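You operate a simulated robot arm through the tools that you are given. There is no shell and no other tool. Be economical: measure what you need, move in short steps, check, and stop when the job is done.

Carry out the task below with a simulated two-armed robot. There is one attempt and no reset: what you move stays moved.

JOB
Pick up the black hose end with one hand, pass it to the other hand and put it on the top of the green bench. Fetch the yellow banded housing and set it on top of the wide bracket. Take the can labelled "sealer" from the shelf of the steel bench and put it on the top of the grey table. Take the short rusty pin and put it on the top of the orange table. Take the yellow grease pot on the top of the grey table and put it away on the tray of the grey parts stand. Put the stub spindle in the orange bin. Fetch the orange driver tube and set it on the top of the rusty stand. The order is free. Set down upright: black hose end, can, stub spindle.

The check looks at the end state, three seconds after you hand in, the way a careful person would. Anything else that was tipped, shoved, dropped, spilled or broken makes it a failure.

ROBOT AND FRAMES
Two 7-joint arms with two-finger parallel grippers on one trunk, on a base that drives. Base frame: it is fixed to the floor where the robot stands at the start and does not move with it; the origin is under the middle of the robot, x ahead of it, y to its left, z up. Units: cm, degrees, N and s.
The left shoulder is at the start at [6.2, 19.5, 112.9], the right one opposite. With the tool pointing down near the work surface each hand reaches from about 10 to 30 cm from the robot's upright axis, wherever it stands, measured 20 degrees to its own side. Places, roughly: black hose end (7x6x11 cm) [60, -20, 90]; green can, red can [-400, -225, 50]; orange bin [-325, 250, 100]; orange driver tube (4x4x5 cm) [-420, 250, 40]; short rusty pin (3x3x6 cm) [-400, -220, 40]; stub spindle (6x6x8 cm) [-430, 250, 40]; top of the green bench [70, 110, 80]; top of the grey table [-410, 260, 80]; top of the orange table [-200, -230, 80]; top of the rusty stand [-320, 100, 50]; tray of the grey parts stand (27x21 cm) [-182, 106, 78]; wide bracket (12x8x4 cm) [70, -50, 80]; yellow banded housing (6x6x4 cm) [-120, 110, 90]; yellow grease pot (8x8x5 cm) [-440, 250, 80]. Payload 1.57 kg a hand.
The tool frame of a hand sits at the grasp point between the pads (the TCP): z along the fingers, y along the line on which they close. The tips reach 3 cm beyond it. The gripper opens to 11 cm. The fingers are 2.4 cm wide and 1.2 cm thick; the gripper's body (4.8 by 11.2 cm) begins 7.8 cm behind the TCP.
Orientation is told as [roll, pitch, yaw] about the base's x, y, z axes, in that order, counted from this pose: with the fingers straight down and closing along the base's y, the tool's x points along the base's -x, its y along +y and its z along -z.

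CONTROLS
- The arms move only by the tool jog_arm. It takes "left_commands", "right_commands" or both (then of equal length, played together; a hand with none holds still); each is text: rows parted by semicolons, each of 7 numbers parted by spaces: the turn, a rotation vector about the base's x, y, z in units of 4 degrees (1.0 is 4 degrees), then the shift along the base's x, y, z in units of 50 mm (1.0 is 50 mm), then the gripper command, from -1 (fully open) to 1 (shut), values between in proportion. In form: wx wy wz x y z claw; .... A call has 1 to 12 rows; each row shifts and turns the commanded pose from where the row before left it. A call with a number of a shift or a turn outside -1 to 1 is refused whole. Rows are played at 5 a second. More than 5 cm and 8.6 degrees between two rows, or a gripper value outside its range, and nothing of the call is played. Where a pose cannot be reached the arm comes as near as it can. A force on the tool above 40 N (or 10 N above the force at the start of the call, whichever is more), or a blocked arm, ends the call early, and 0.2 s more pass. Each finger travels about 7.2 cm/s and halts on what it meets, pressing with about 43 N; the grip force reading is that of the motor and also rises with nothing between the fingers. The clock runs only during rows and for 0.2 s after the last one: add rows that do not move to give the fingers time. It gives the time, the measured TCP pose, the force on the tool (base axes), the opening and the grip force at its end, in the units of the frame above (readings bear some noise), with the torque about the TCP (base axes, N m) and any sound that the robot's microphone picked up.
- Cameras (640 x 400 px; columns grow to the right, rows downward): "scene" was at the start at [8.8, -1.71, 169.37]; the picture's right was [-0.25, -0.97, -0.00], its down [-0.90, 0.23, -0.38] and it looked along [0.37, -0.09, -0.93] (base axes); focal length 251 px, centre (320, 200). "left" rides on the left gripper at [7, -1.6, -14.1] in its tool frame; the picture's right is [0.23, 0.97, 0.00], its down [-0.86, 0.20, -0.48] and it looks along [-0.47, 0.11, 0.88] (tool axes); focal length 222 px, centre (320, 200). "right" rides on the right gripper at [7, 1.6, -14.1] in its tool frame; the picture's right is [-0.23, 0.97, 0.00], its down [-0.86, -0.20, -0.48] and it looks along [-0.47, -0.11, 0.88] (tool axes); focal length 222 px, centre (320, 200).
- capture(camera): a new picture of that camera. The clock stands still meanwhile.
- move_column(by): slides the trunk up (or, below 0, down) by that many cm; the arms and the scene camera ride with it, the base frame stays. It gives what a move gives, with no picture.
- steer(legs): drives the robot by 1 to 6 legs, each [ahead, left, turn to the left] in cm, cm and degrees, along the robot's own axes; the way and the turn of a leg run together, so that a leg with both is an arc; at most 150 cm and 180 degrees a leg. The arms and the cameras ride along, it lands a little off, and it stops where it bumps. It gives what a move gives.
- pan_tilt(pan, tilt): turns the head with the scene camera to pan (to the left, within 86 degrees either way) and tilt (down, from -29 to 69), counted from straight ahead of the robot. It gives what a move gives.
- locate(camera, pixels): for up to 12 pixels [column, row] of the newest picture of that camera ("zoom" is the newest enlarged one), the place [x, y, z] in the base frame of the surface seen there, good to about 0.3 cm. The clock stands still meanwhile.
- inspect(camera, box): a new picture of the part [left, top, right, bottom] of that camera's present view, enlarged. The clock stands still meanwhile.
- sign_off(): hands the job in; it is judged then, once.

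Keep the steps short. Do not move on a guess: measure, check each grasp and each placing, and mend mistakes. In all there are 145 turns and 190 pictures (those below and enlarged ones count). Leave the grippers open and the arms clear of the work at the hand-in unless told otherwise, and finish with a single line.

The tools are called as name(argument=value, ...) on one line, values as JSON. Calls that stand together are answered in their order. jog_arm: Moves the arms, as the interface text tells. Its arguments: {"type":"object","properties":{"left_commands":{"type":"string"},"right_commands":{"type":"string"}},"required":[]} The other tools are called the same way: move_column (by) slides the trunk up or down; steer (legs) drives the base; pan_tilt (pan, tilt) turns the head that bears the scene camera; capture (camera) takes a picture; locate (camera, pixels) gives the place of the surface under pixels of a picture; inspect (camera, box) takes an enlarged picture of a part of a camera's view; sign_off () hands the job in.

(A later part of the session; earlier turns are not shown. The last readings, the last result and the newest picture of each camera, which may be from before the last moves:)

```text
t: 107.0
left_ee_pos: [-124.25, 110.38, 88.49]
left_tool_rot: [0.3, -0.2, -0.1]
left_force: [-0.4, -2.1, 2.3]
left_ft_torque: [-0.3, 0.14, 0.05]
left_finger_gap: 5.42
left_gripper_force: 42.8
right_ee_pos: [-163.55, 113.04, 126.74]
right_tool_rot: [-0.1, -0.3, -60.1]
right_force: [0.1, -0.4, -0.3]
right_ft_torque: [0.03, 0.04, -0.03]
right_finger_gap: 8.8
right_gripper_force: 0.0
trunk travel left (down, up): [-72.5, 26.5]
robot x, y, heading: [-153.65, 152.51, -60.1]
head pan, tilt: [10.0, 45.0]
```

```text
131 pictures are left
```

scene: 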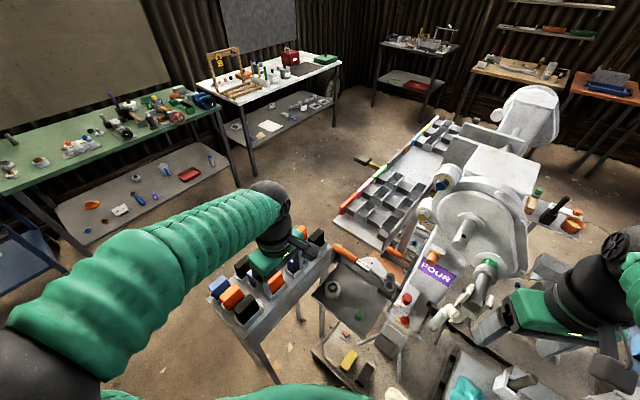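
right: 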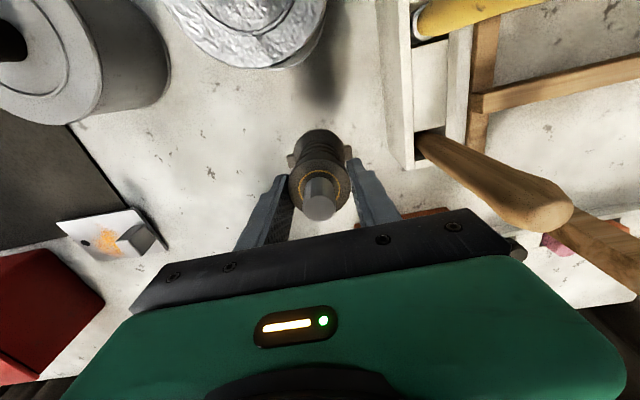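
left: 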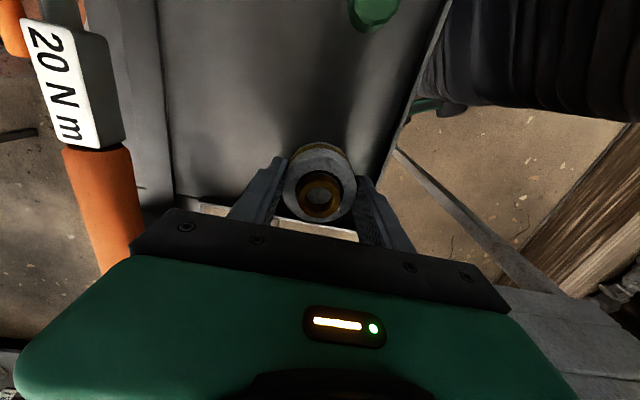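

Gripped (gap 5.4). I lift straight up 30 cm, then draw back in +y.

jog_arm(left_commands="0 0 0 0 0 0.5 1; 0 0 0 0 0 0.9 1; 0 0 0 0 0 0.9 1; 0 0 0 0 0 0.9 1; 0 0 0 0 0 0.9 1; 0 0 0 0 0 0.9 1; 0 0 0 0 0 0.9 1; 0 0 0 0.1 0.85 0 1; 0 0 0 0.1 0.85 0 1; 0 0 0 0.1 0.85 0 1; 0 0 0 0.1 0.85 0 1; 0 0 0 0 0 0 1")

capture(camera="left")

inspect(camera="scene", box=[180, 180, 440, 342])

```text
t: 109.6
left_ee_pos: [-122.06, 127.53, 117.98]
left_tool_rot: [0.4, -0.1, 0.0]
left_force: [-1.1, 0.6, -6.5]
left_ft_torque: [0.0, 0.01, 0.01]
left_finger_gap: 5.41
left_gripper_force: 43.0
right_ee_pos: [-163.29, 113.07, 126.8]
right_tool_rot: [-0.2, -0.3, -59.9]
right_force: [0.2, -0.5, -0.1]
right_ft_torque: [-0.02, 0.04, 0.0]
right_finger_gap: 8.82
right_gripper_force: 0.1
trunk travel left (down, up): [-72.5, 26.5]
robot x, y, heading: [-153.24, 152.6, -60.3]
head pan, tilt: [10.0, 45.0]
```

```text
130 pictures are left
```

left: 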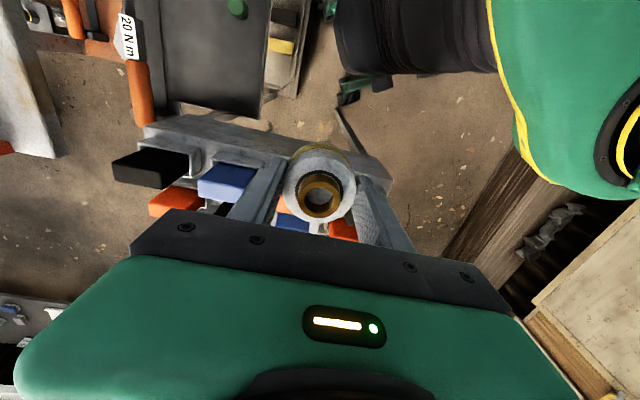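

```text
2.46 times, centred on (310, 261) of scene
```

zoom: 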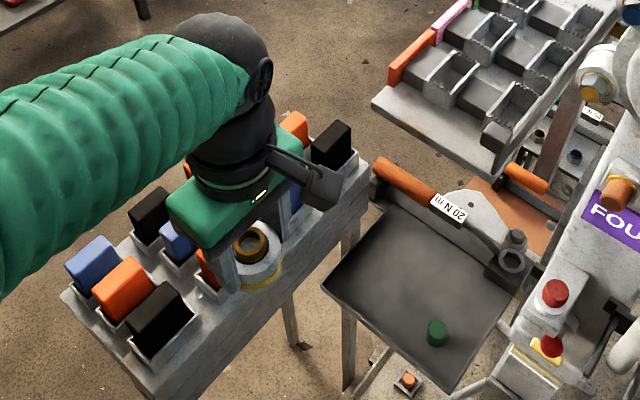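

The housing is held. I drive around the stand to the white bench, ending about [-18,-47] facing +x.

steer(legs=[[-21.7, 12.4, 0], [45.2, 89.4, 0], [0, 0, 60.3], [35, -120, 0], [0, -112, 0]])

pan_tilt(pan=0, tilt=50)

capture(camera="scene")

```text
t: 130.1
left_ee_pos: [26.7, -27.29, 118.01]
left_tool_rot: [0.2, 0.0, 63.1]
left_force: [0.1, -0.2, -6.2]
left_ft_torque: [-0.03, 0.04, -0.01]
left_finger_gap: 5.4
left_gripper_force: 43.0
right_ee_pos: [20.89, -70.6, 126.93]
right_tool_rot: [-0.4, -0.4, 3.1]
right_force: [0.5, -0.5, 0.6]
right_ft_torque: [-0.02, 0.03, 0.03]
right_finger_gap: 8.8
right_gripper_force: 0.0
trunk travel left (down, up): [-72.5, 26.5]
robot x, y, heading: [-9.6, -44.2, 2.7]
head pan, tilt: [10.0, 45.0]
```

```text
t: 130.8
left_ee_pos: [26.74, -27.63, 118.04]
left_tool_rot: [0.3, -0.2, 63.1]
left_force: [-0.1, 0.3, -6.5]
left_ft_torque: [0.01, 0.01, -0.02]
left_finger_gap: 5.37
left_gripper_force: 42.5
right_ee_pos: [20.91, -70.92, 126.86]
right_tool_rot: [-0.2, -0.3, 3.1]
right_force: [0.1, 0.6, -0.3]
right_ft_torque: [-0.02, 0.01, 0.0]
right_finger_gap: 8.8
right_gripper_force: 0.2
trunk travel left (down, up): [-72.5, 26.5]
robot x, y, heading: [-10.14, -44.62, 2.9]
head pan, tilt: [0.0, 50.0]
```

```text
128 pictures are left
```

scene: 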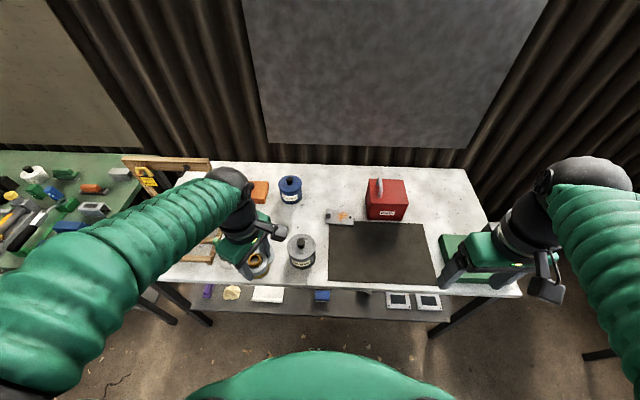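

The bracket is at (340,216). I enlarge and measure its plate and block.

inspect(camera="scene", box=[290, 170, 418, 250])

locate(camera="zoom", pixels=[[185, 205], [315, 205], [320, 270], [190, 268], [220, 235], [245, 235], [270, 228], [300, 235], [205, 250], [400, 200], [480, 250], [400, 70]])

```text
5.00 times, centred on (354, 210) of scene
```

zoom: 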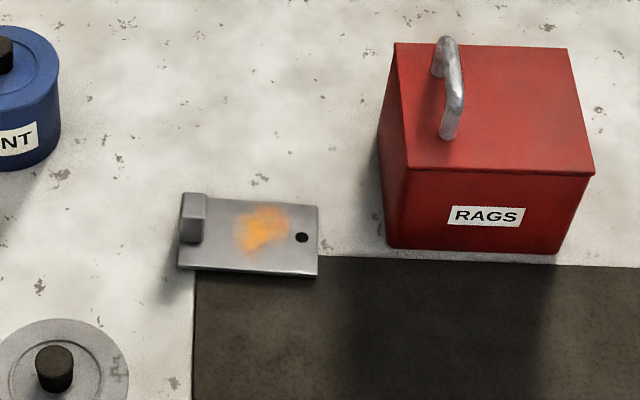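

```text
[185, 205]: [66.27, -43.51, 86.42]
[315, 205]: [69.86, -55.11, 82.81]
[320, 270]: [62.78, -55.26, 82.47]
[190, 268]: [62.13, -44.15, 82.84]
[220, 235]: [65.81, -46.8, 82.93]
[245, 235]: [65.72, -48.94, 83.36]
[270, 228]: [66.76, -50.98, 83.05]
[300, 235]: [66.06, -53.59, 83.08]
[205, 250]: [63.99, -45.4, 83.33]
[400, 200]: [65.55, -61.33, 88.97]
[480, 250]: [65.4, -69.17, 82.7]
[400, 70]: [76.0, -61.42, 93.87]
```

Plate: x 62–70, y -43.3…-55.3, top 83; free centre about [66,-50.6]. I drive 14 cm ahead and 10 cm right.

steer(legs=[[13.5, -10, 0]])

capture(camera="scene")

```text
t: 132.2
left_ee_pos: [40.34, -36.12, 117.98]
left_tool_rot: [0.1, 0.1, 63.2]
left_force: [-0.5, 0.5, -6.5]
left_ft_torque: [-0.04, 0.0, 0.02]
left_finger_gap: 5.39
left_gripper_force: 43.0
right_ee_pos: [34.67, -79.39, 127.07]
right_tool_rot: [-0.6, -0.5, 3.0]
right_force: [0.7, 0.6, 0.9]
right_ft_torque: [-0.02, -0.03, 0.0]
right_finger_gap: 8.8
right_gripper_force: 0.0
trunk travel left (down, up): [-72.5, 26.5]
robot x, y, heading: [4.0, -53.7, 3.0]
head pan, tilt: [0.0, 50.0]
```

```text
126 pictures are left
```

scene: 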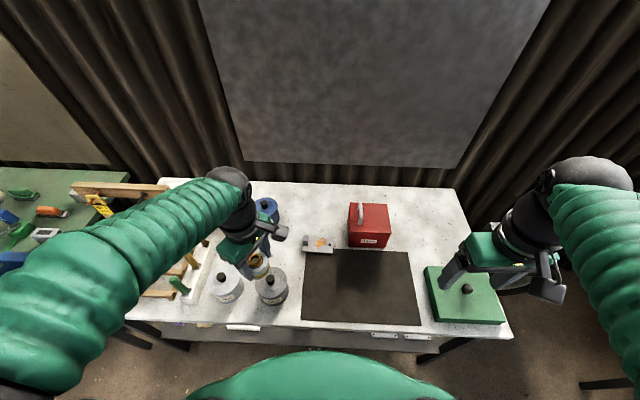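

I bring the housing over [66,-50.6] at height 118, then down to about 94.

jog_arm(left_commands="0 0 0 0.86 -0.48 0 1; 0 0 0 0.86 -0.48 0 1; 0 0 0 0.86 -0.48 0 1; 0 0 0 0.86 -0.48 0 1; 0 0 0 0.86 -0.48 0 1; 0 0 0 0.86 -0.48 0 1; 0 0 0 0 0 -0.8 1; 0 0 0 0 0 -1 1; 0 0 0 0 0 -1 1; 0 0 0 0 0 -1 1; 0 0 0 0 0 -0.9 1; 0 0 0 0 0 0 1")

capture(camera="left")

inspect(camera="scene", box=[240, 190, 400, 290])

```text
t: 134.8
left_ee_pos: [66.18, -51.13, 94.3]
left_tool_rot: [0.6, -0.2, 63.2]
left_force: [-0.4, -1.0, -7.0]
left_ft_torque: [-0.03, 0.06, -0.02]
left_finger_gap: 5.39
left_gripper_force: 42.8
left hand out of reach, approached as far as the arm can: row 6
right_ee_pos: [34.98, -80.27, 126.97]
right_tool_rot: [-0.2, -0.3, 3.0]
right_force: [-0.3, -0.3, -0.1]
right_ft_torque: [0.01, 0.01, -0.03]
right_finger_gap: 8.8
right_gripper_force: 0.1
trunk travel left (down, up): [-72.5, 26.5]
robot x, y, heading: [4.32, -53.12, 3.1]
head pan, tilt: [0.0, 50.0]
```

```text
125 pictures are left
```

left: 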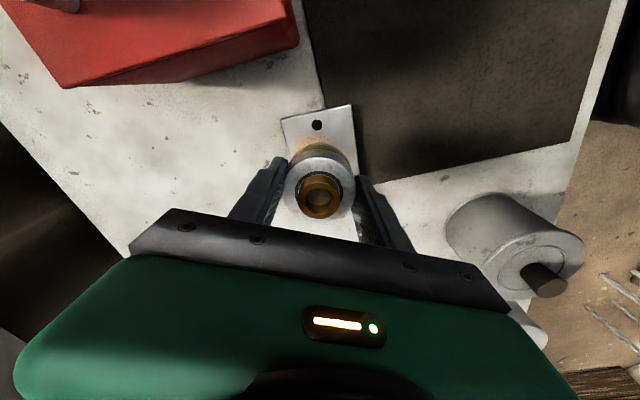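

```text
4.00 times, centred on (320, 240) of scene
```

zoom: 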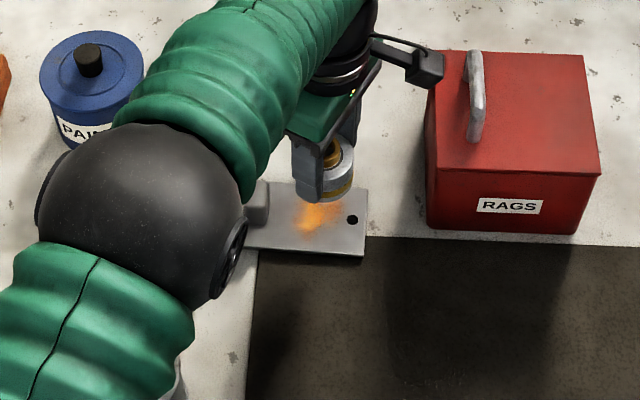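

Position is right, with the camera clear of the red box. I descend to just above the plate, then in small steps to contact.

jog_arm(left_commands="-0.06 -0.12 0 0 0.06 -0.6 1; 0 0 0 0 0 -0.5 1; 0 0 0 0 0 -0.1 1; 0 0 0 0 0 -0.06 1; 0 0 0 0 0 -0.05 1; 0 0 0 0 0 -0.04 1; 0 0 0 0 0 0 1")

inspect(camera="scene", box=[280, 210, 360, 260])

```text
t: 136.4
left_ee_pos: [65.99, -51.06, 87.63]
left_tool_rot: [0.0, -0.3, 63.1]
left_force: [-0.8, 0.6, -4.6]
left_ft_torque: [0.0, 0.03, 0.03]
left_finger_gap: 5.39
left_gripper_force: 42.6
right_ee_pos: [34.93, -80.36, 126.77]
right_tool_rot: [-0.1, -0.3, 2.9]
right_force: [0.1, 0.7, 0.4]
right_ft_torque: [0.02, -0.02, 0.06]
right_finger_gap: 8.8
right_gripper_force: 0.0
trunk travel left (down, up): [-72.5, 26.5]
robot x, y, heading: [4.22, -53.38, 2.8]
head pan, tilt: [0.0, 50.0]
```

```text
8.00 times, centred on (320, 235) of scene
```

zoom: 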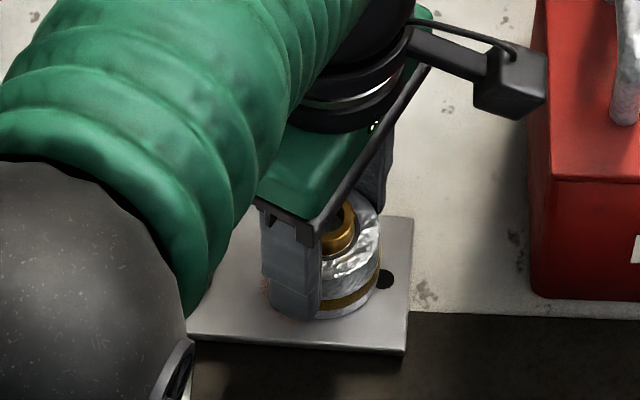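

Nearly down. I lower in 1.5 mm steps until force rises.

jog_arm(left_commands="0 0 0 0 0.06 0 1; 0 0 0 0 0 -0.03 1; 0 0 0 0 0 -0.03 1; 0 0 0 0 0 -0.03 1; 0 0 0 0 0 0 1")

```text
t: 137.6
left_ee_pos: [65.91, -50.83, 87.47]
left_tool_rot: [-0.5, -0.4, 63.1]
left_force: [6.5, -1.3, 28.1]
left_ft_torque: [0.15, 0.5, -0.04]
left_finger_gap: 5.36
left_gripper_force: 43.0
right_ee_pos: [34.65, -80.47, 126.85]
right_tool_rot: [0.0, -0.4, 2.9]
right_force: [0.5, 0.0, -0.6]
right_ft_torque: [-0.01, -0.01, -0.03]
right_finger_gap: 8.8
right_gripper_force: 0.1
trunk travel left (down, up): [-72.5, 26.5]
robot x, y, heading: [4.21, -53.73, 2.7]
head pan, tilt: [0.0, 50.0]
```

Contact (28 N). I relieve 2 mm, open to about 7.5 cm, and rise straight up.

jog_arm(left_commands="0 0 0 0 0 0.04 1; 0 0 0 0 0 0 0; 0 0 0 0 0 0 -0.2; 0 0 0 0 0 0 -0.36; 0 0 0 0 0 0 -0.36; 0 0 0 0 0 0.5 -0.36; 0 0 0 0 0 0.9 -0.36; 0 0 0 0 0 0.9 -0.36; 0 0 0 0 0 0.9 -0.36; 0 0 0 0 0 0.9 -0.36; 0 0 0 0 0 0.9 -0.36")

jog_arm(left_commands="0 0 0 -0.86 0.48 0 -1; 0 0 0 -0.86 0.48 0 -1; 0 0 0 -0.86 0.48 0 -1; 0 0 0 -0.86 0.48 0 -1; 0 0 0 -0.86 0.48 0 -1; 0 0 0 -0.86 0.48 0 -1")

inspect(camera="scene", box=[260, 190, 420, 290])

```text
t: 140.0
left_ee_pos: [65.75, -50.6, 112.57]
left_tool_rot: [-0.1, -0.2, 63.2]
left_force: [-0.2, -0.1, -0.7]
left_ft_torque: [-0.03, -0.01, 0.0]
left_finger_gap: 7.45
left_gripper_force: 0.0
right_ee_pos: [35.02, -80.38, 126.76]
right_tool_rot: [-0.1, -0.4, 3.0]
right_force: [-0.1, -0.1, 0.1]
right_ft_torque: [0.01, -0.03, -0.02]
right_finger_gap: 8.81
right_gripper_force: 0.1
trunk travel left (down, up): [-72.5, 26.5]
robot x, y, heading: [4.84, -53.18, 2.7]
head pan, tilt: [0.0, 50.0]
```

```text
t: 141.4
left_ee_pos: [39.61, -36.27, 112.45]
left_tool_rot: [-0.1, -0.3, 62.9]
left_force: [-1.2, 0.5, -0.4]
left_ft_torque: [-0.01, -0.01, -0.03]
left_finger_gap: 11.0
left_gripper_force: 0.0
right_ee_pos: [34.66, -80.24, 126.96]
right_tool_rot: [-0.2, -0.4, 3.0]
right_force: [-0.5, 0.0, -0.4]
right_ft_torque: [0.01, -0.01, -0.01]
right_finger_gap: 8.78
right_gripper_force: 0.1
trunk travel left (down, up): [-72.5, 26.5]
robot x, y, heading: [4.06, -53.15, 2.8]
head pan, tilt: [0.0, 50.0]
```

```text
4.00 times, centred on (340, 240) of scene
```

zoom: 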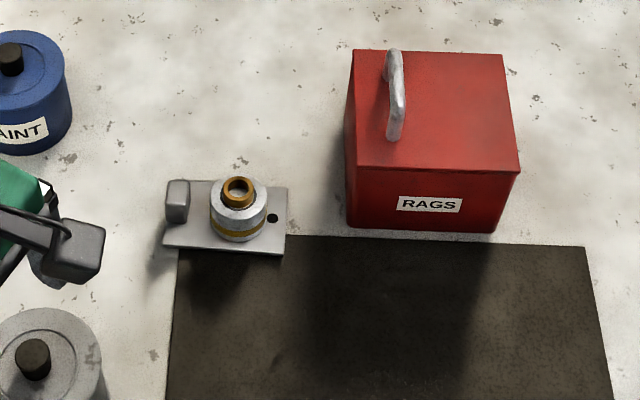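

The housing sits on the bracket. I turn the left hand back, then drive away from the bench and face the other end of the room.

jog_arm(left_commands="0 0 -1 0 0 0 -1; 0 0 -1 0 0 0 -1; 0 0 -1 0 0 0 -1; 0 0 -1 0 0 0 -1; 0 0 -1 0 0 0 -1; 0 0 -1 0 0 0 -1; 0 0 -1 0 0 0 -1; 0 0 -1 0 0 0 -1; 0 0 -1 0 0 0 -1; 0 0 -1 0 0 0 -1; 0 0 -1 0 0 0 -1; 0 0 -1 0 0 0 -1")

jog_arm(left_commands="0 0 -1 0 0 0 -1; 0 0 -1 0 0 0 -1; 0 0 -1 0 0 0 -1; 0 0 0 0 0 0 -1")

steer(legs=[[-48, -50, 0], [0, 0, -177]])

pan_tilt(pan=10, tilt=25)

capture(camera="scene")

```text
t: 144.0
left_ee_pos: [40.17, -36.3, 112.34]
left_tool_rot: [-0.1, -0.2, 15.0]
left_force: [-0.1, 0.2, -0.2]
left_ft_torque: [0.04, -0.02, 0.02]
left_finger_gap: 10.99
left_gripper_force: 0.1
right_ee_pos: [34.95, -80.33, 126.86]
right_tool_rot: [-0.1, -0.3, 3.0]
right_force: [-0.7, 0.1, -0.6]
right_ft_torque: [0.0, 0.0, 0.02]
right_finger_gap: 8.77
right_gripper_force: 0.0
trunk travel left (down, up): [-72.5, 26.5]
robot x, y, heading: [4.46, -53.39, 2.9]
head pan, tilt: [0.0, 50.0]
```

```text
t: 145.0
left_ee_pos: [40.04, -36.23, 112.41]
left_tool_rot: [-0.1, -0.2, 3.0]
left_force: [-0.8, 0.5, 0.2]
left_ft_torque: [0.01, -0.01, -0.03]
left_finger_gap: 10.99
left_gripper_force: 0.1
right_ee_pos: [34.86, -80.29, 126.88]
right_tool_rot: [-0.2, -0.2, 3.1]
right_force: [0.0, -0.1, 0.6]
right_ft_torque: [0.01, -0.01, 0.0]
right_finger_gap: 8.79
right_gripper_force: 0.1
trunk travel left (down, up): [-72.5, 26.5]
robot x, y, heading: [4.13, -53.89, 2.9]
head pan, tilt: [0.0, 50.0]
```

```text
t: 156.0
left_ee_pos: [-75.9, -125.15, 112.39]
left_tool_rot: [0.0, -0.3, -172.7]
left_force: [-0.1, -0.1, -0.5]
left_ft_torque: [0.01, -0.02, 0.01]
left_finger_gap: 11.03
left_gripper_force: 0.2
right_ee_pos: [-74.03, -80.91, 126.75]
right_tool_rot: [0.0, -0.3, -172.8]
right_force: [0.1, -0.6, -0.2]
right_ft_torque: [0.03, 0.02, 0.0]
right_finger_gap: 8.82
right_gripper_force: 0.1
trunk travel left (down, up): [-72.5, 26.5]
robot x, y, heading: [-41.39, -105.42, -173.0]
head pan, tilt: [0.0, 50.0]
```

```text
t: 156.9
left_ee_pos: [-75.93, -125.18, 112.38]
left_tool_rot: [-0.1, -0.1, -172.8]
left_force: [-0.2, -0.1, -0.6]
left_ft_torque: [-0.02, 0.0, 0.01]
left_finger_gap: 11.01
left_gripper_force: 0.1
right_ee_pos: [-73.95, -80.91, 126.81]
right_tool_rot: [0.0, -0.4, -172.8]
right_force: [0.5, -0.1, 0.5]
right_ft_torque: [-0.02, 0.0, 0.01]
right_finger_gap: 8.81
right_gripper_force: 0.1
trunk travel left (down, up): [-72.5, 26.5]
robot x, y, heading: [-41.79, -105.58, -173.0]
head pan, tilt: [10.0, 25.0]
```

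```text
121 pictures are left
```

scene: 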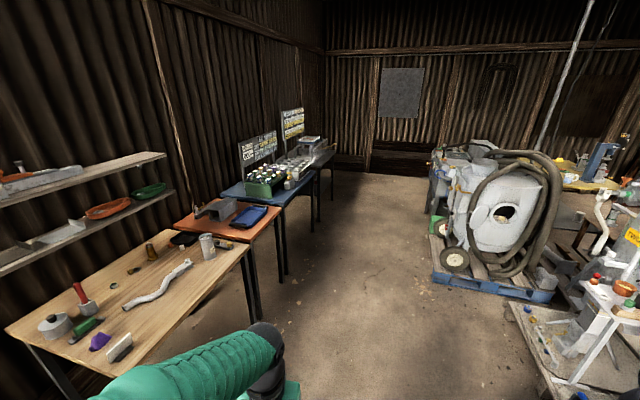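

The aisle is clear: tables on the left (wood, orange, blue, steel), a vacuum on a pallet at right. I measure table edges and the pallet.

locate(camera="scene", pixels=[[245, 255], [276, 235], [225, 232], [185, 225], [312, 172], [333, 152], [320, 145], [440, 270], [550, 295], [515, 305], [300, 155], [200, 215]])

inspect(camera="scene", box=[140, 90, 380, 240])

```text
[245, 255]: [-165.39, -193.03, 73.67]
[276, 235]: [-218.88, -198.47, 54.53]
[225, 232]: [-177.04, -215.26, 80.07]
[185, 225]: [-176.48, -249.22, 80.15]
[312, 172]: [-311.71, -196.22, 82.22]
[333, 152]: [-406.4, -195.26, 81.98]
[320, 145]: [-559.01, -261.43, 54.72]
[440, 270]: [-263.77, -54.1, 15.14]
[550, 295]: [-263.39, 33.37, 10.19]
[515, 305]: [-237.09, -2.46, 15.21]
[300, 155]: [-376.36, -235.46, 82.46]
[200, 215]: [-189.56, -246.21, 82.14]
```

```text
2.67 times, centred on (260, 165) of scene
```

zoom: 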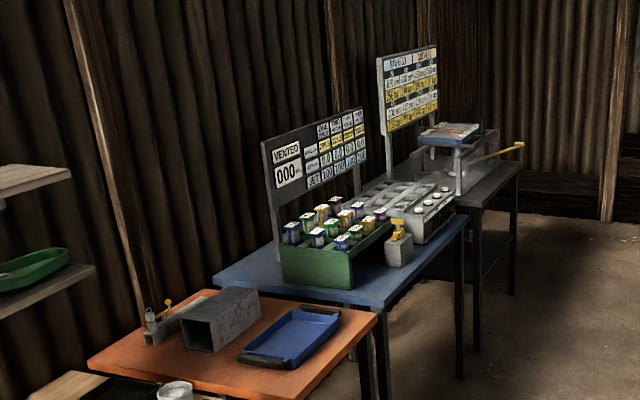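

Tables' front edges are at y≈-195 and the aisle is free. I drive to about [-395,-130], facing the steel bench.

steer(legs=[[131.5, 4, 0], [129.6, -10.9, 0], [92.3, -11.3, 0], [0, 0, 83]])

pan_tilt(pan=0, tilt=40)

capture(camera="scene")

```text
t: 177.6
left_ee_pos: [-378.33, -167.81, 112.31]
left_tool_rot: [-0.1, -0.2, -89.9]
left_force: [-0.8, -0.4, -0.2]
left_ft_torque: [-0.01, 0.0, 0.02]
left_finger_gap: 11.02
left_gripper_force: 0.0
right_ee_pos: [-422.09, -160.34, 126.83]
right_tool_rot: [-0.1, -0.4, -89.8]
right_force: [0.4, 0.0, 0.5]
right_ft_torque: [-0.02, 0.02, 0.0]
right_finger_gap: 8.81
right_gripper_force: 0.1
trunk travel left (down, up): [-72.5, 26.5]
robot x, y, heading: [-393.93, -131.02, -90.2]
head pan, tilt: [10.0, 25.0]
```

```text
t: 178.3
left_ee_pos: [-378.49, -167.84, 112.35]
left_tool_rot: [-0.1, -0.2, -89.9]
left_force: [-0.2, 0.2, 0.0]
left_ft_torque: [-0.02, 0.03, 0.0]
left_finger_gap: 10.99
left_gripper_force: 0.1
right_ee_pos: [-422.02, -160.24, 126.79]
right_tool_rot: [0.0, -0.4, -90.0]
right_force: [-0.4, 0.2, -0.2]
right_ft_torque: [-0.01, 0.03, 0.0]
right_finger_gap: 8.79
right_gripper_force: 0.1
trunk travel left (down, up): [-72.5, 26.5]
robot x, y, heading: [-393.58, -131.17, -90.0]
head pan, tilt: [0.0, 40.0]
```

```text
119 pictures are left
```

scene: 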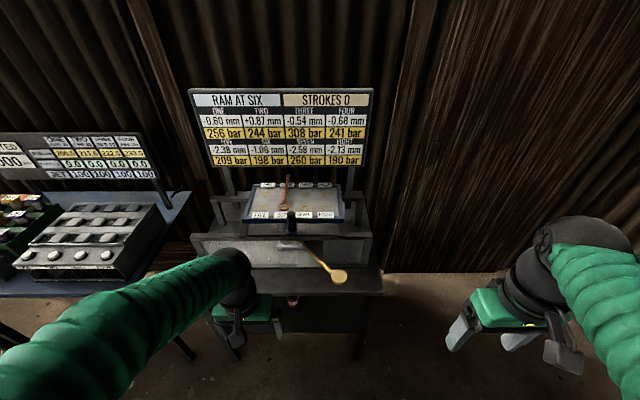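

The steel bench is ahead with a yellow-knobbed lever sticking out. I measure lever and edges before lowering the trunk.

locate(camera="scene", pixels=[[338, 276], [310, 250], [378, 290], [300, 290], [360, 340], [292, 300], [375, 268], [290, 225], [250, 235]])

```text
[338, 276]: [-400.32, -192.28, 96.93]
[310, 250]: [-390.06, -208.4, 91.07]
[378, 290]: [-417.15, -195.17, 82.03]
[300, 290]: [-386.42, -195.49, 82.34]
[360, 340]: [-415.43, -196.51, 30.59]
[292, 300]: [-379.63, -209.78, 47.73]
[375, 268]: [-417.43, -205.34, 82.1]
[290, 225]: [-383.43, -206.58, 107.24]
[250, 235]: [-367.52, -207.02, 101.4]
```

Hands are in front of the bench edge (y -195), so lowering is safe. I lower the trunk 45 cm and look at the shelf.

move_column(by=-45)

capture(camera="scene")

```text
refused: -45 is not a number from -40 to 40
```

```text
118 pictures are left
```

scene: 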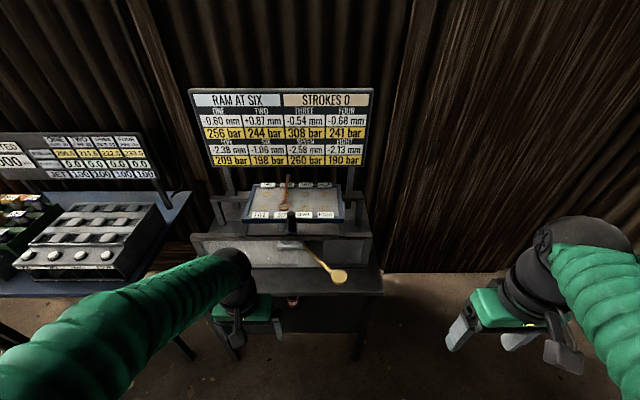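

The limit is 40 per call; I use -40, and a further -8.

move_column(by=-40)

move_column(by=-8)

capture(camera="scene")

```text
t: 182.2
left_ee_pos: [-378.35, -167.8, 72.34]
left_tool_rot: [-0.1, -0.2, -89.9]
left_force: [-0.7, 0.8, 0.3]
left_ft_torque: [-0.01, -0.01, 0.01]
left_finger_gap: 10.97
left_gripper_force: 0.0
right_ee_pos: [-422.12, -160.36, 86.73]
right_tool_rot: [-0.1, -0.4, -89.9]
right_force: [0.3, -0.3, 0.1]
right_ft_torque: [0.06, -0.01, 0.01]
right_finger_gap: 8.79
right_gripper_force: 0.0
trunk travel left (down, up): [-32.5, 66.5]
robot x, y, heading: [-393.75, -130.96, -90.2]
head pan, tilt: [0.0, 40.0]
```

```text
t: 183.3
left_ee_pos: [-378.27, -167.91, 64.32]
left_tool_rot: [-0.1, -0.3, -89.9]
left_force: [-0.1, -1.0, 0.5]
left_ft_torque: [0.01, 0.0, -0.03]
left_finger_gap: 10.99
left_gripper_force: 0.0
right_ee_pos: [-422.04, -160.45, 78.86]
right_tool_rot: [-0.1, -0.4, -90.0]
right_force: [0.0, -0.2, 0.3]
right_ft_torque: [0.05, 0.0, 0.02]
right_finger_gap: 8.8
right_gripper_force: 0.0
trunk travel left (down, up): [-24.5, 74.5]
robot x, y, heading: [-393.6, -131.02, -90.1]
head pan, tilt: [0.0, 40.0]
```

```text
117 pictures are left
```

scene: 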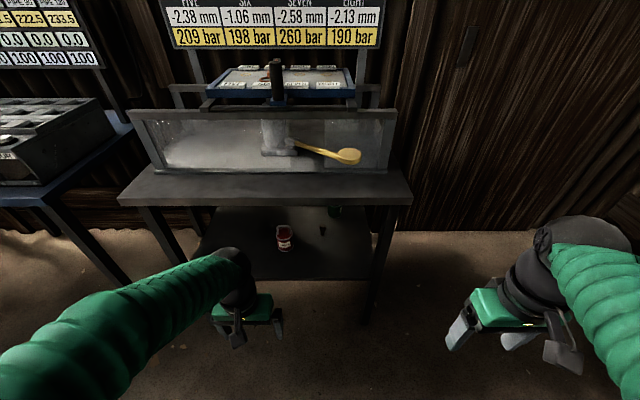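

I see a red can at (284,238), a small pin at (323,229), and something green at (333,212). I enlarge and measure.

inspect(camera="scene", box=[240, 195, 368, 275])

locate(camera="zoom", pixels=[[215, 165], [222, 250], [412, 160], [415, 195], [465, 80], [215, 270], [400, 330], [100, 350], [500, 200], [300, 60], [415, 172]])

```text
5.00 times, centred on (304, 235) of scene
```

zoom: 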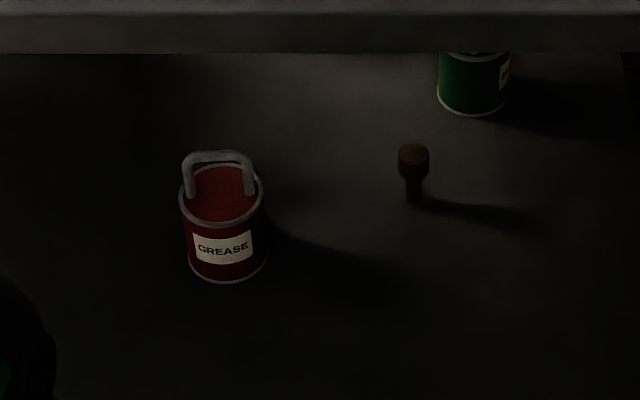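

```text
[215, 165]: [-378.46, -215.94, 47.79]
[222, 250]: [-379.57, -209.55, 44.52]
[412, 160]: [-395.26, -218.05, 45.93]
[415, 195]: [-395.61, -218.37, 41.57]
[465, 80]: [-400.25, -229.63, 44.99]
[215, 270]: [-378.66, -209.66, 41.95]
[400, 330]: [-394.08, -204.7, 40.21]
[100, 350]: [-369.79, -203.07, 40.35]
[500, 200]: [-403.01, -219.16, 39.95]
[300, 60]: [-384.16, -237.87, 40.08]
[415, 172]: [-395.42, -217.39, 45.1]
```

The red can reads GREASE, so the green one should be "sealer"; I lower the trunk 15 more to read its label.

move_column(by=-15)

pan_tilt(pan=-4, tilt=30)

capture(camera="scene")

inspect(camera="scene", box=[230, 200, 390, 300])

```text
t: 185.1
left_ee_pos: [-378.41, -167.66, 49.35]
left_tool_rot: [-0.1, -0.2, -89.9]
left_force: [1.1, 0.7, 0.1]
left_ft_torque: [0.03, -0.01, -0.01]
left_finger_gap: 11.0
left_gripper_force: 0.1
right_ee_pos: [-422.0, -160.29, 63.87]
right_tool_rot: [-0.1, -0.4, -89.9]
right_force: [-0.2, -0.1, 0.6]
right_ft_torque: [-0.03, -0.01, -0.04]
right_finger_gap: 8.84
right_gripper_force: 0.1
trunk travel left (down, up): [-9.5, 89.5]
robot x, y, heading: [-393.64, -131.27, -90.1]
head pan, tilt: [0.0, 40.0]
```

```text
t: 185.8
left_ee_pos: [-378.41, -167.73, 49.32]
left_tool_rot: [-0.2, -0.2, -89.8]
left_force: [-0.2, -0.4, 0.0]
left_ft_torque: [0.01, -0.03, 0.01]
left_finger_gap: 11.0
left_gripper_force: 0.0
right_ee_pos: [-422.15, -160.39, 63.75]
right_tool_rot: [-0.1, -0.5, -89.9]
right_force: [-0.2, 0.4, -0.7]
right_ft_torque: [-0.04, 0.0, -0.02]
right_finger_gap: 8.8
right_gripper_force: 0.1
trunk travel left (down, up): [-9.5, 89.5]
robot x, y, heading: [-393.81, -131.25, -90.3]
head pan, tilt: [-4.0, 30.0]
```

```text
115 pictures are left
```

scene: 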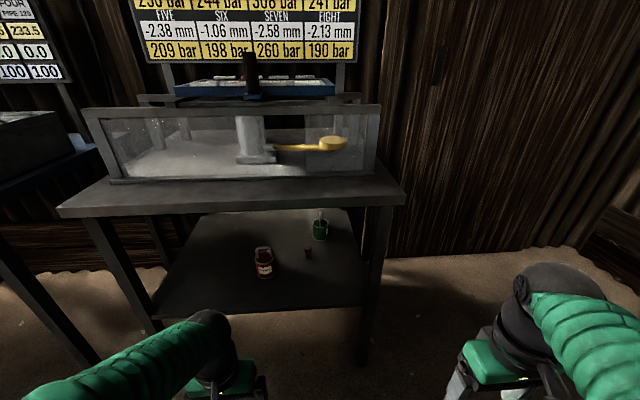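

```text
4.00 times, centred on (310, 250) of scene
```

zoom: 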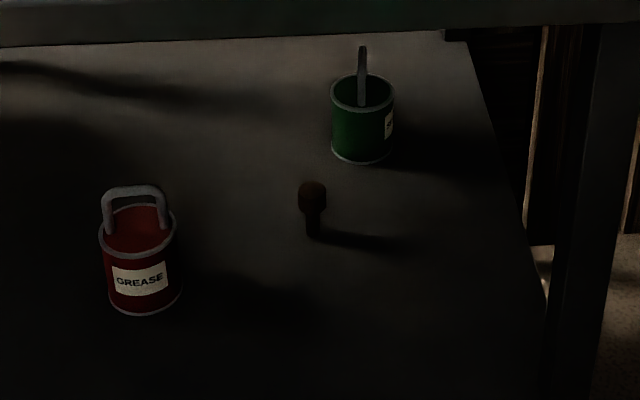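

I zoom on the green can's label and measure the can, pin and shelf.

inspect(camera="scene", box=[300, 205, 348, 235])

locate(camera="scene", pixels=[[320, 235], [320, 240], [328, 230], [313, 228], [320, 219], [320, 213], [308, 248], [308, 253], [308, 257], [335, 212], [352, 240], [300, 305]])

```text
13.33 times, centred on (324, 220) of scene
```

zoom: 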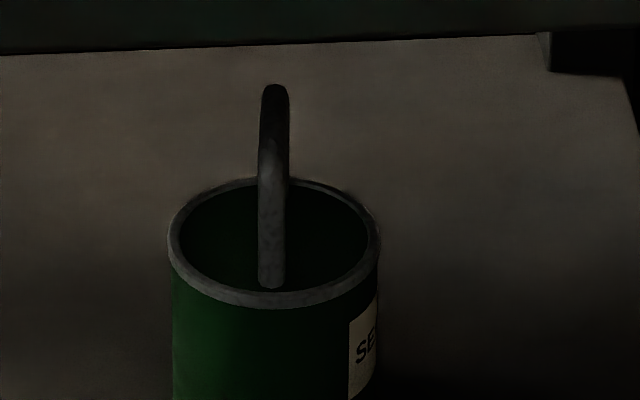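

```text
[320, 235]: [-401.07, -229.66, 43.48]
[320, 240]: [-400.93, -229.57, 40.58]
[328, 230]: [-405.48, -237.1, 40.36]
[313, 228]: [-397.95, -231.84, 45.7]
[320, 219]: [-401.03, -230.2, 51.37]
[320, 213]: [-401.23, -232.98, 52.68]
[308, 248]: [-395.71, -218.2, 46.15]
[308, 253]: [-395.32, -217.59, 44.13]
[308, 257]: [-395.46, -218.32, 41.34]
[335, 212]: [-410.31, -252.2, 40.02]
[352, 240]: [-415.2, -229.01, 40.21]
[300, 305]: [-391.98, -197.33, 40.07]
```

"SE…" — it is the sealer can: centre [-401,-232.9], body 40–48, bail to 52.7. The pin stands at [-395.4,-218.2], head 46. I take the pin first with the left hand, tilted forward. I drive 18 ahead and 8 right, then tilt the left hand 50° forward.

steer(legs=[[18, -8, 0]])

jog_arm(left_commands="-1 0 0 0 0 0.2 -0.3; -1 0 0 0 0 0.2 -0.3; -1 0 0 0 0 0.2 -0.3; -1 0 0 0 0 0.2 -0.3; -1 0 0 0 0 0 -0.3; -1 0 0 0 0 0 -0.3; -1 0 0 0 0 0 -0.3; -1 0 0 0 0 0 -0.3; -1 0 0 0 0 0 -0.3; -1 0 0 0 0 0 -0.3; -1 0 0 0 0 0 -0.3; -1 0 0 0 0 0 -0.3")

capture(camera="scene")

capture(camera="left")

```text
t: 187.4
left_ee_pos: [-386.75, -186.05, 49.38]
left_tool_rot: [-0.2, -0.2, -89.9]
left_force: [-0.8, 0.3, -0.4]
left_ft_torque: [0.03, -0.01, 0.03]
left_finger_gap: 11.03
left_gripper_force: 0.1
right_ee_pos: [-430.34, -178.43, 63.85]
right_tool_rot: [-0.1, -0.3, -90.0]
right_force: [0.0, -0.6, -0.2]
right_ft_torque: [0.0, 0.01, 0.01]
right_finger_gap: 8.8
right_gripper_force: 0.0
trunk travel left (down, up): [-9.5, 89.5]
robot x, y, heading: [-401.84, -149.38, -90.1]
head pan, tilt: [-4.0, 30.0]
```

```text
t: 190.0
left_ee_pos: [-386.96, -195.08, 55.77]
left_tool_rot: [-3.4, -48.6, -86.6]
left_force: [0.6, -0.3, 0.1]
left_ft_torque: [0.0, 0.04, -0.05]
left_finger_gap: 7.12
left_gripper_force: 0.3
left hand out of reach, approached as far as the arm can: row 7, 8, 9, 10, 11, 12
right_ee_pos: [-430.34, -178.41, 63.97]
right_tool_rot: [-0.1, -0.4, -90.0]
right_force: [0.5, -0.6, -0.4]
right_ft_torque: [-0.02, 0.0, -0.03]
right_finger_gap: 8.8
right_gripper_force: 0.0
trunk travel left (down, up): [-9.5, 89.5]
robot x, y, heading: [-401.47, -149.26, -90.0]
head pan, tilt: [-4.0, 30.0]
```

```text
112 pictures are left
```

scene: 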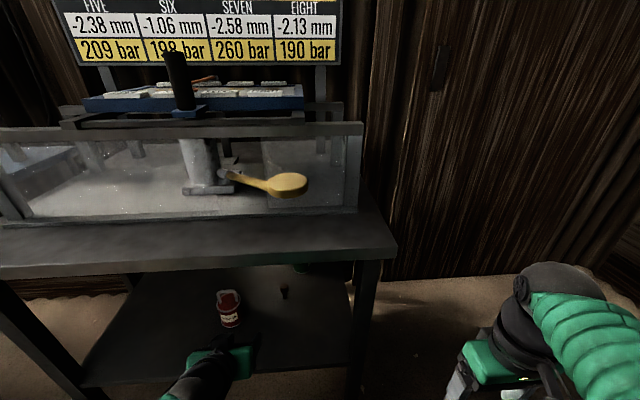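

```text
111 pictures are left
```

left: 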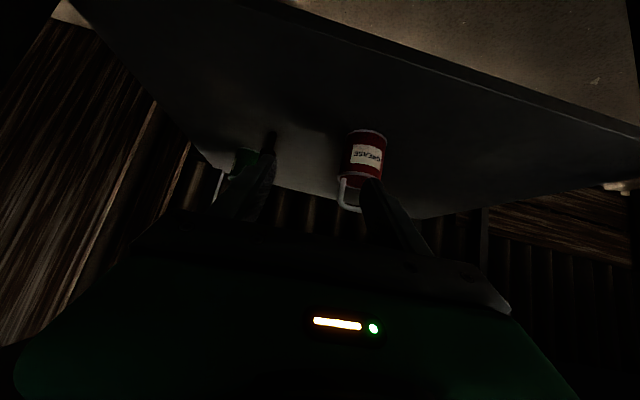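

Tilted; the arm drifted because it was close to the body. I move to a pre-grasp in front of and above the pin, then read the pose.

jog_arm(left_commands="0 0 0 -0.34 -0.9 0 -0.3; 0 0 0 -0.34 -0.9 0 -0.3; 0 0 0 -0.34 -0.9 0 -0.3; 0 0 0 -0.34 -0.9 0 -0.3; 0 0 0 -0.34 -0.9 0 -0.3; 0 0 0 0 0 0 -0.3")

capture(camera="left")

inspect(camera="scene", box=[160, 240, 370, 371])

```text
t: 190.3
left_ee_pos: [-389.12, -197.02, 57.36]
left_tool_rot: [-6.4, -51.2, -86.3]
left_force: [-0.1, 0.2, -0.6]
left_ft_torque: [0.0, 0.03, 0.0]
left_finger_gap: 7.13
left_gripper_force: 0.1
right_ee_pos: [-430.43, -178.34, 63.6]
right_tool_rot: [-0.1, -0.3, -90.1]
right_force: [0.2, -0.2, 0.4]
right_ft_torque: [0.0, 0.02, -0.02]
right_finger_gap: 8.8
right_gripper_force: 0.1
trunk travel left (down, up): [-9.5, 89.5]
robot x, y, heading: [-401.8, -149.55, -90.3]
head pan, tilt: [-4.0, 30.0]
stopped in row 1 (left hand): the arm was blocked; the commanded pose is now the measured one
```

```text
110 pictures are left
```

left: 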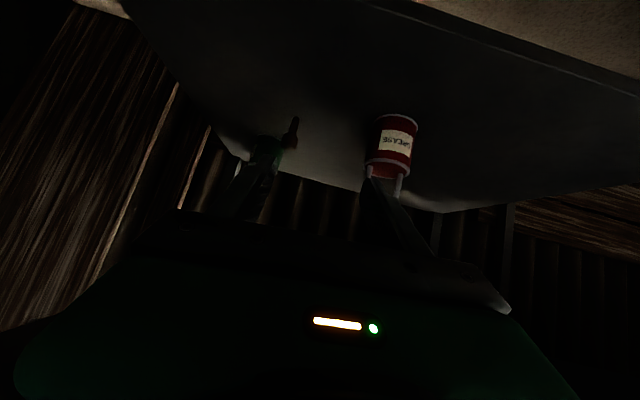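

```text
3.05 times, centred on (265, 306) of scene
```

zoom: 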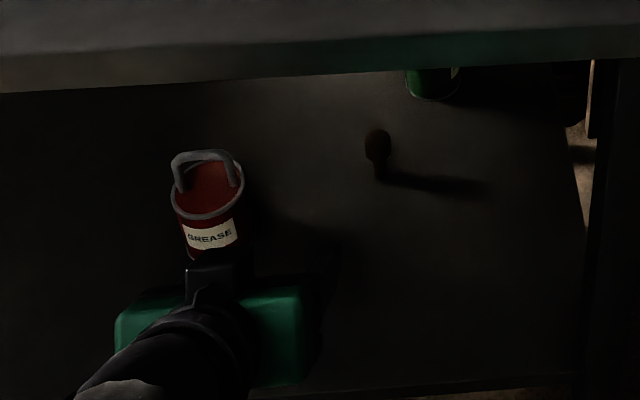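

The arm reports blocked with little force, likely from starting at an out-of-reach command. I try again in smaller steps, first sideways toward the pin's line, also levelling the roll.

jog_arm(left_commands="0 0 0 -0.5 0 0 -0.3; 0 0 0 -0.5 0 0 -0.3; 0 0 0 0 -0.5 0 -0.3; 0 0 0 0 -0.5 0 -0.3; 0 0 0 0 0 0 -0.3")

capture(camera="scene")

```text
t: 190.8
left_ee_pos: [-385.9, -198.42, 58.97]
left_tool_rot: [-14.3, -51.7, -71.3]
left_force: [0.1, -0.2, -0.3]
left_ft_torque: [0.01, 0.02, 0.02]
left_finger_gap: 7.12
left_gripper_force: 0.1
right_ee_pos: [-430.31, -178.49, 63.76]
right_tool_rot: [-0.3, -0.4, -90.0]
right_force: [0.4, -0.4, 0.0]
right_ft_torque: [-0.02, 0.04, -0.02]
right_finger_gap: 8.76
right_gripper_force: 0.0
trunk travel left (down, up): [-9.5, 89.5]
robot x, y, heading: [-402.21, -149.48, -90.2]
head pan, tilt: [-4.0, 30.0]
stopped in row 2 (left hand): the arm was blocked; the commanded pose is now the measured one
```

```text
108 pictures are left
```

scene: 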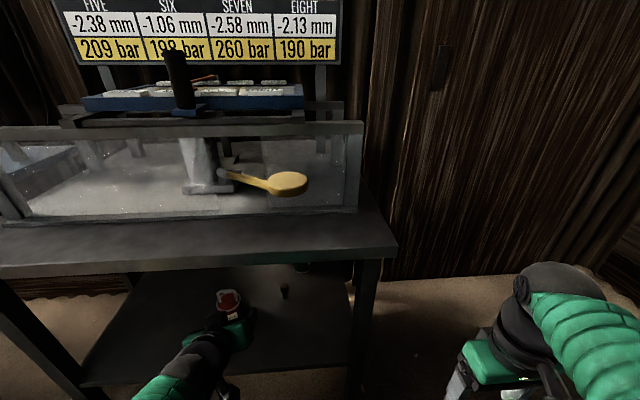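

The left arm is too folded here, near its limits. I back off 40 cm and re-pose the arm stretched out and tilted in free space; then I'll approach by driving.

steer(legs=[[-40, 0, 0]])

jog_arm(left_commands="0 0 0 0 -0.6 0 -0.3; 0 0 0 0 -0.8 0 -0.3; 0.27 -0.72 -0.63 0 -0.6 0 -0.3; 0.27 -0.72 -0.63 0 -0.6 0 -0.3; 0.27 -0.72 -0.63 0 -0.3 0 -0.3; 0 0 0 0 0 0 -0.3")

capture(camera="scene")

```text
t: 193.3
left_ee_pos: [-385.46, -158.08, 58.51]
left_tool_rot: [-14.2, -50.9, -71.0]
left_force: [-0.1, 0.4, 0.8]
left_ft_torque: [0.05, 0.02, -0.03]
left_finger_gap: 7.15
left_gripper_force: 0.1
right_ee_pos: [-430.25, -138.03, 63.84]
right_tool_rot: [-0.1, -0.3, -90.3]
right_force: [-0.2, 0.3, 0.5]
right_ft_torque: [0.01, 0.0, 0.0]
right_finger_gap: 8.78
right_gripper_force: 0.1
trunk travel left (down, up): [-9.5, 89.5]
robot x, y, heading: [-401.62, -109.17, -90.5]
head pan, tilt: [-4.0, 30.0]
```

```text
t: 194.7
left_ee_pos: [-384.41, -169.03, 60.16]
left_tool_rot: [-1.2, -49.4, -87.0]
left_force: [3.5, -0.3, -0.2]
left_ft_torque: [-0.04, 0.26, -0.35]
left_finger_gap: 7.14
left_gripper_force: 0.1
left hand out of reach, approached as far as the arm can: row 3, 4, 5
right_ee_pos: [-430.18, -138.08, 63.71]
right_tool_rot: [-0.1, -0.4, -90.2]
right_force: [-0.2, 0.1, -0.8]
right_ft_torque: [-0.01, -0.01, 0.03]
right_finger_gap: 8.79
right_gripper_force: 0.1
trunk travel left (down, up): [-9.5, 89.5]
robot x, y, heading: [-401.66, -109.01, -90.6]
head pan, tilt: [-4.0, 30.0]
```

```text
107 pictures are left
```

scene: 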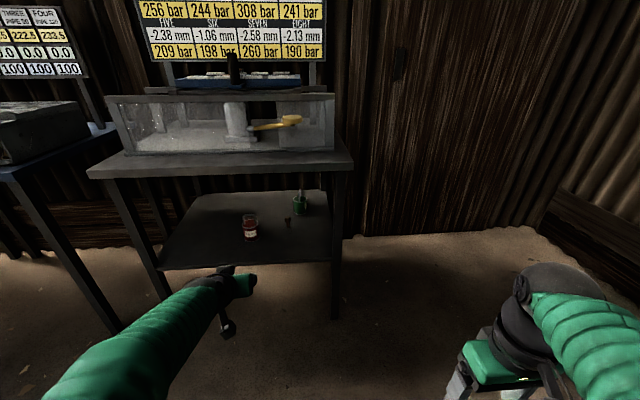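

I want to know how high the wrist and forearm sit above a down-pointing hand, so I measure the right arm's wrist ball and forearm in this picture.

locate(camera="scene", pixels=[[560, 268], [520, 290], [600, 310], [635, 345], [500, 330], [490, 355], [240, 280], [222, 278], [180, 300], [130, 340], [80, 375], [228, 330]])

```text
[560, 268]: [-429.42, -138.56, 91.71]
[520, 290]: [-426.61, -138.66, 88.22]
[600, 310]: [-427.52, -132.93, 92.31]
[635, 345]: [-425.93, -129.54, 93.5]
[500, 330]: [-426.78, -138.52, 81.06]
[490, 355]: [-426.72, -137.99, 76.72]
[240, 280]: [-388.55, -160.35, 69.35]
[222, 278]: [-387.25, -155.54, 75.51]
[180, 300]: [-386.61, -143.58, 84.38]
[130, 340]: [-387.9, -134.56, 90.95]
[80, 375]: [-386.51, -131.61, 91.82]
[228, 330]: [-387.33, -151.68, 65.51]
```

A down-pointing wrist tops out 28 cm above the TCP; a stretched arm with ~30° tilt and low shoulder fits under the bench. I set the tilt to about 30° and stretch to test the reach here in free space.

jog_arm(left_commands="1 0 0 0 0 0 -0.3; 1 0 -0.1 0 0 0 -0.3; 1 0.1 -0.1 0 0 0 -0.3; 1 0.1 -0.1 0 0 0 -0.3; 0.8 0 -0.1 0 0 0 -0.3; 0 0 0 -0.3 -0.8 0 -0.3; 0 0 0 -0.3 -0.8 0 -0.3; 0 0 0 -0.3 -0.6 0 -0.3; 0 0 0 0 0 0 -0.3")

move_column(by=-9)

```text
t: 196.9
left_ee_pos: [-385.97, -167.72, 64.76]
left_tool_rot: [-4.0, -32.0, -84.4]
left_force: [-1.1, -0.7, 0.1]
left_ft_torque: [0.05, -0.06, 0.02]
left_finger_gap: 7.16
left_gripper_force: 0.1
left hand out of reach, approached as far as the arm can: row 4, 5, 6, 7, 8
right_ee_pos: [-430.17, -138.05, 63.77]
right_tool_rot: [-0.2, -0.4, -90.3]
right_force: [1.2, -0.6, 0.0]
right_ft_torque: [-0.04, 0.01, 0.01]
right_finger_gap: 8.79
right_gripper_force: 0.0
trunk travel left (down, up): [-9.5, 89.5]
robot x, y, heading: [-401.69, -109.06, -90.5]
head pan, tilt: [-4.0, 30.0]
stopped in row 9 (left hand): the arm was blocked; the commanded pose is now the measured one
```

```text
t: 198.2
left_ee_pos: [-385.86, -167.74, 56.37]
left_tool_rot: [-4.0, -32.0, -84.4]
left_force: [-0.1, -0.6, -0.4]
left_ft_torque: [0.02, -0.01, 0.02]
left_finger_gap: 7.19
left_gripper_force: 0.1
right_ee_pos: [-430.22, -138.0, 55.31]
right_tool_rot: [-0.2, -0.4, -90.2]
right_force: [0.5, -0.8, -0.7]
right_ft_torque: [-0.01, -0.01, 0.0]
right_finger_gap: 8.79
right_gripper_force: 0.0
trunk travel left (down, up): [-0.5, 98.5]
robot x, y, heading: [-401.92, -109.47, -90.9]
head pan, tilt: [-4.0, 30.0]
```

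The left arm is caught in a poor configuration. I return it to pointing straight down at mid reach to reset it.

jog_arm(left_commands="0 0 0 0 0.8 0 -0.3; 0 0 0 0 0.8 0 -0.3; 1 -0.07 -0.16 0 0.3 0 -0.3; 1 -0.07 -0.16 0 0.3 0 -0.3; 1 -0.07 -0.16 0 0.3 0 -0.3; 1 -0.07 -0.16 0 0.3 0 -0.3; 1 -0.07 -0.16 0 0 0 -0.3; 1 -0.07 -0.16 0 0 0 -0.3; 1 -0.07 -0.16 0 0 0 -0.3; 1 -0.07 -0.16 0 0 0 -0.3; 0 0 0 0 0 0 -0.3")

capture(camera="scene")

```text
t: 200.6
left_ee_pos: [-387.03, -153.87, 56.19]
left_tool_rot: [-1.1, -0.4, -91.6]
left_force: [0.1, -0.2, -0.1]
left_ft_torque: [-0.02, 0.02, -0.03]
left_finger_gap: 7.15
left_gripper_force: 0.0
right_ee_pos: [-430.15, -138.13, 54.89]
right_tool_rot: [-0.2, -0.4, -90.3]
right_force: [-0.2, 1.0, -0.2]
right_ft_torque: [0.0, 0.02, 0.01]
right_finger_gap: 8.79
right_gripper_force: 0.1
trunk travel left (down, up): [-0.5, 98.5]
robot x, y, heading: [-401.48, -109.25, -90.8]
head pan, tilt: [-4.0, 30.0]
```

```text
106 pictures are left
```

scene: 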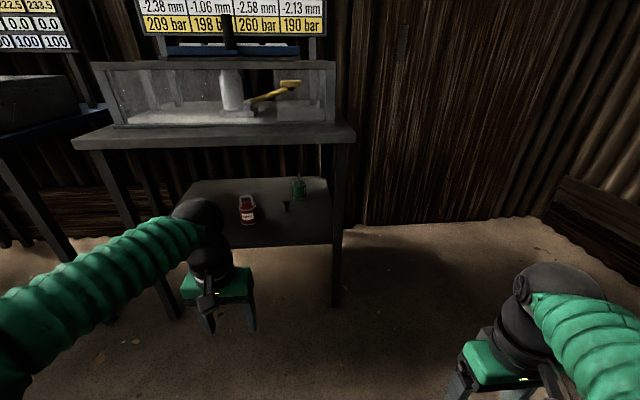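

Reset. Now I lower to z≈46, stretch out to 58 cm, and then tilt forward in steps, watching for reach limits.

jog_arm(left_commands="0.28 0 0.2 0 0 -0.7 -0.3; 0 0 0 0 0 -0.7 -0.3; 0 0 0 0 -0.7 -0.6 -0.3; 0 0 0 0 -0.9 0 -0.3; 0 0 0 0 -0.9 0 -0.3; -1 0 0 0 -0.2 0 -0.3; -1 0 0 0 -0.2 0 -0.3; -1 0 0 0 -0.2 0 -0.3; -1 0 0 0 -0.2 0 -0.3; -1 0 0 0 -0.2 0 -0.3; 0 0 0 0 0 0 -0.3")

capture(camera="scene")

```text
t: 203.0
left_ee_pos: [-386.99, -171.41, 46.1]
left_tool_rot: [-0.9, -19.3, -90.9]
left_force: [-1.1, 1.0, -0.6]
left_ft_torque: [0.0, -0.01, 0.01]
left_finger_gap: 7.15
left_gripper_force: 0.1
right_ee_pos: [-430.22, -138.12, 54.84]
right_tool_rot: [-0.2, -0.4, -90.3]
right_force: [-0.4, 0.7, 0.8]
right_ft_torque: [-0.01, 0.03, 0.01]
right_finger_gap: 8.81
right_gripper_force: 0.0
trunk travel left (down, up): [-0.5, 98.5]
robot x, y, heading: [-401.7, -109.5, -90.7]
head pan, tilt: [-4.0, 30.0]
```

```text
105 pictures are left
```

scene: 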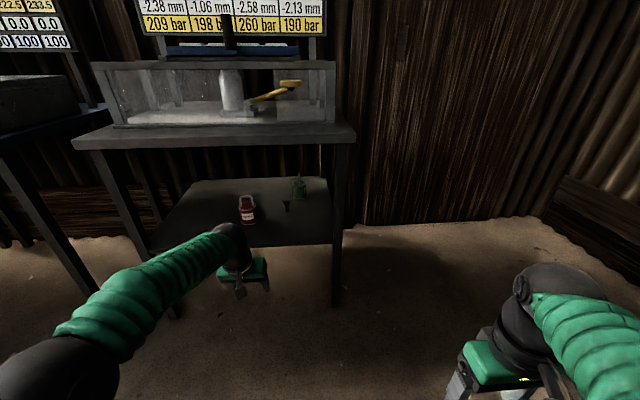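

No limit flags: 62 cm out, tilted 19°, z 46. I measure the tops of the wrist, forearm and elbow for clearance under the bench, and the bench underside.

locate(camera="scene", pixels=[[232, 226], [215, 233], [190, 245], [150, 268], [110, 300], [60, 345], [30, 375], [250, 148], [350, 143], [330, 150], [150, 250], [135, 205]])

```text
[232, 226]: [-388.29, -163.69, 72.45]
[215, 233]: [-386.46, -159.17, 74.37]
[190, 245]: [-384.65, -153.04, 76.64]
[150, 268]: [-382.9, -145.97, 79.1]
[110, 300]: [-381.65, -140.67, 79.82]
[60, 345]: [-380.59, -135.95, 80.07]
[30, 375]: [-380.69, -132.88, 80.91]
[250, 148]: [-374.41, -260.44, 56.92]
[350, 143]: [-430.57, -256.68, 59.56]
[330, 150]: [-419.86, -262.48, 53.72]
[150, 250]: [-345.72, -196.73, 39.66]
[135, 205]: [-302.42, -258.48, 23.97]
```

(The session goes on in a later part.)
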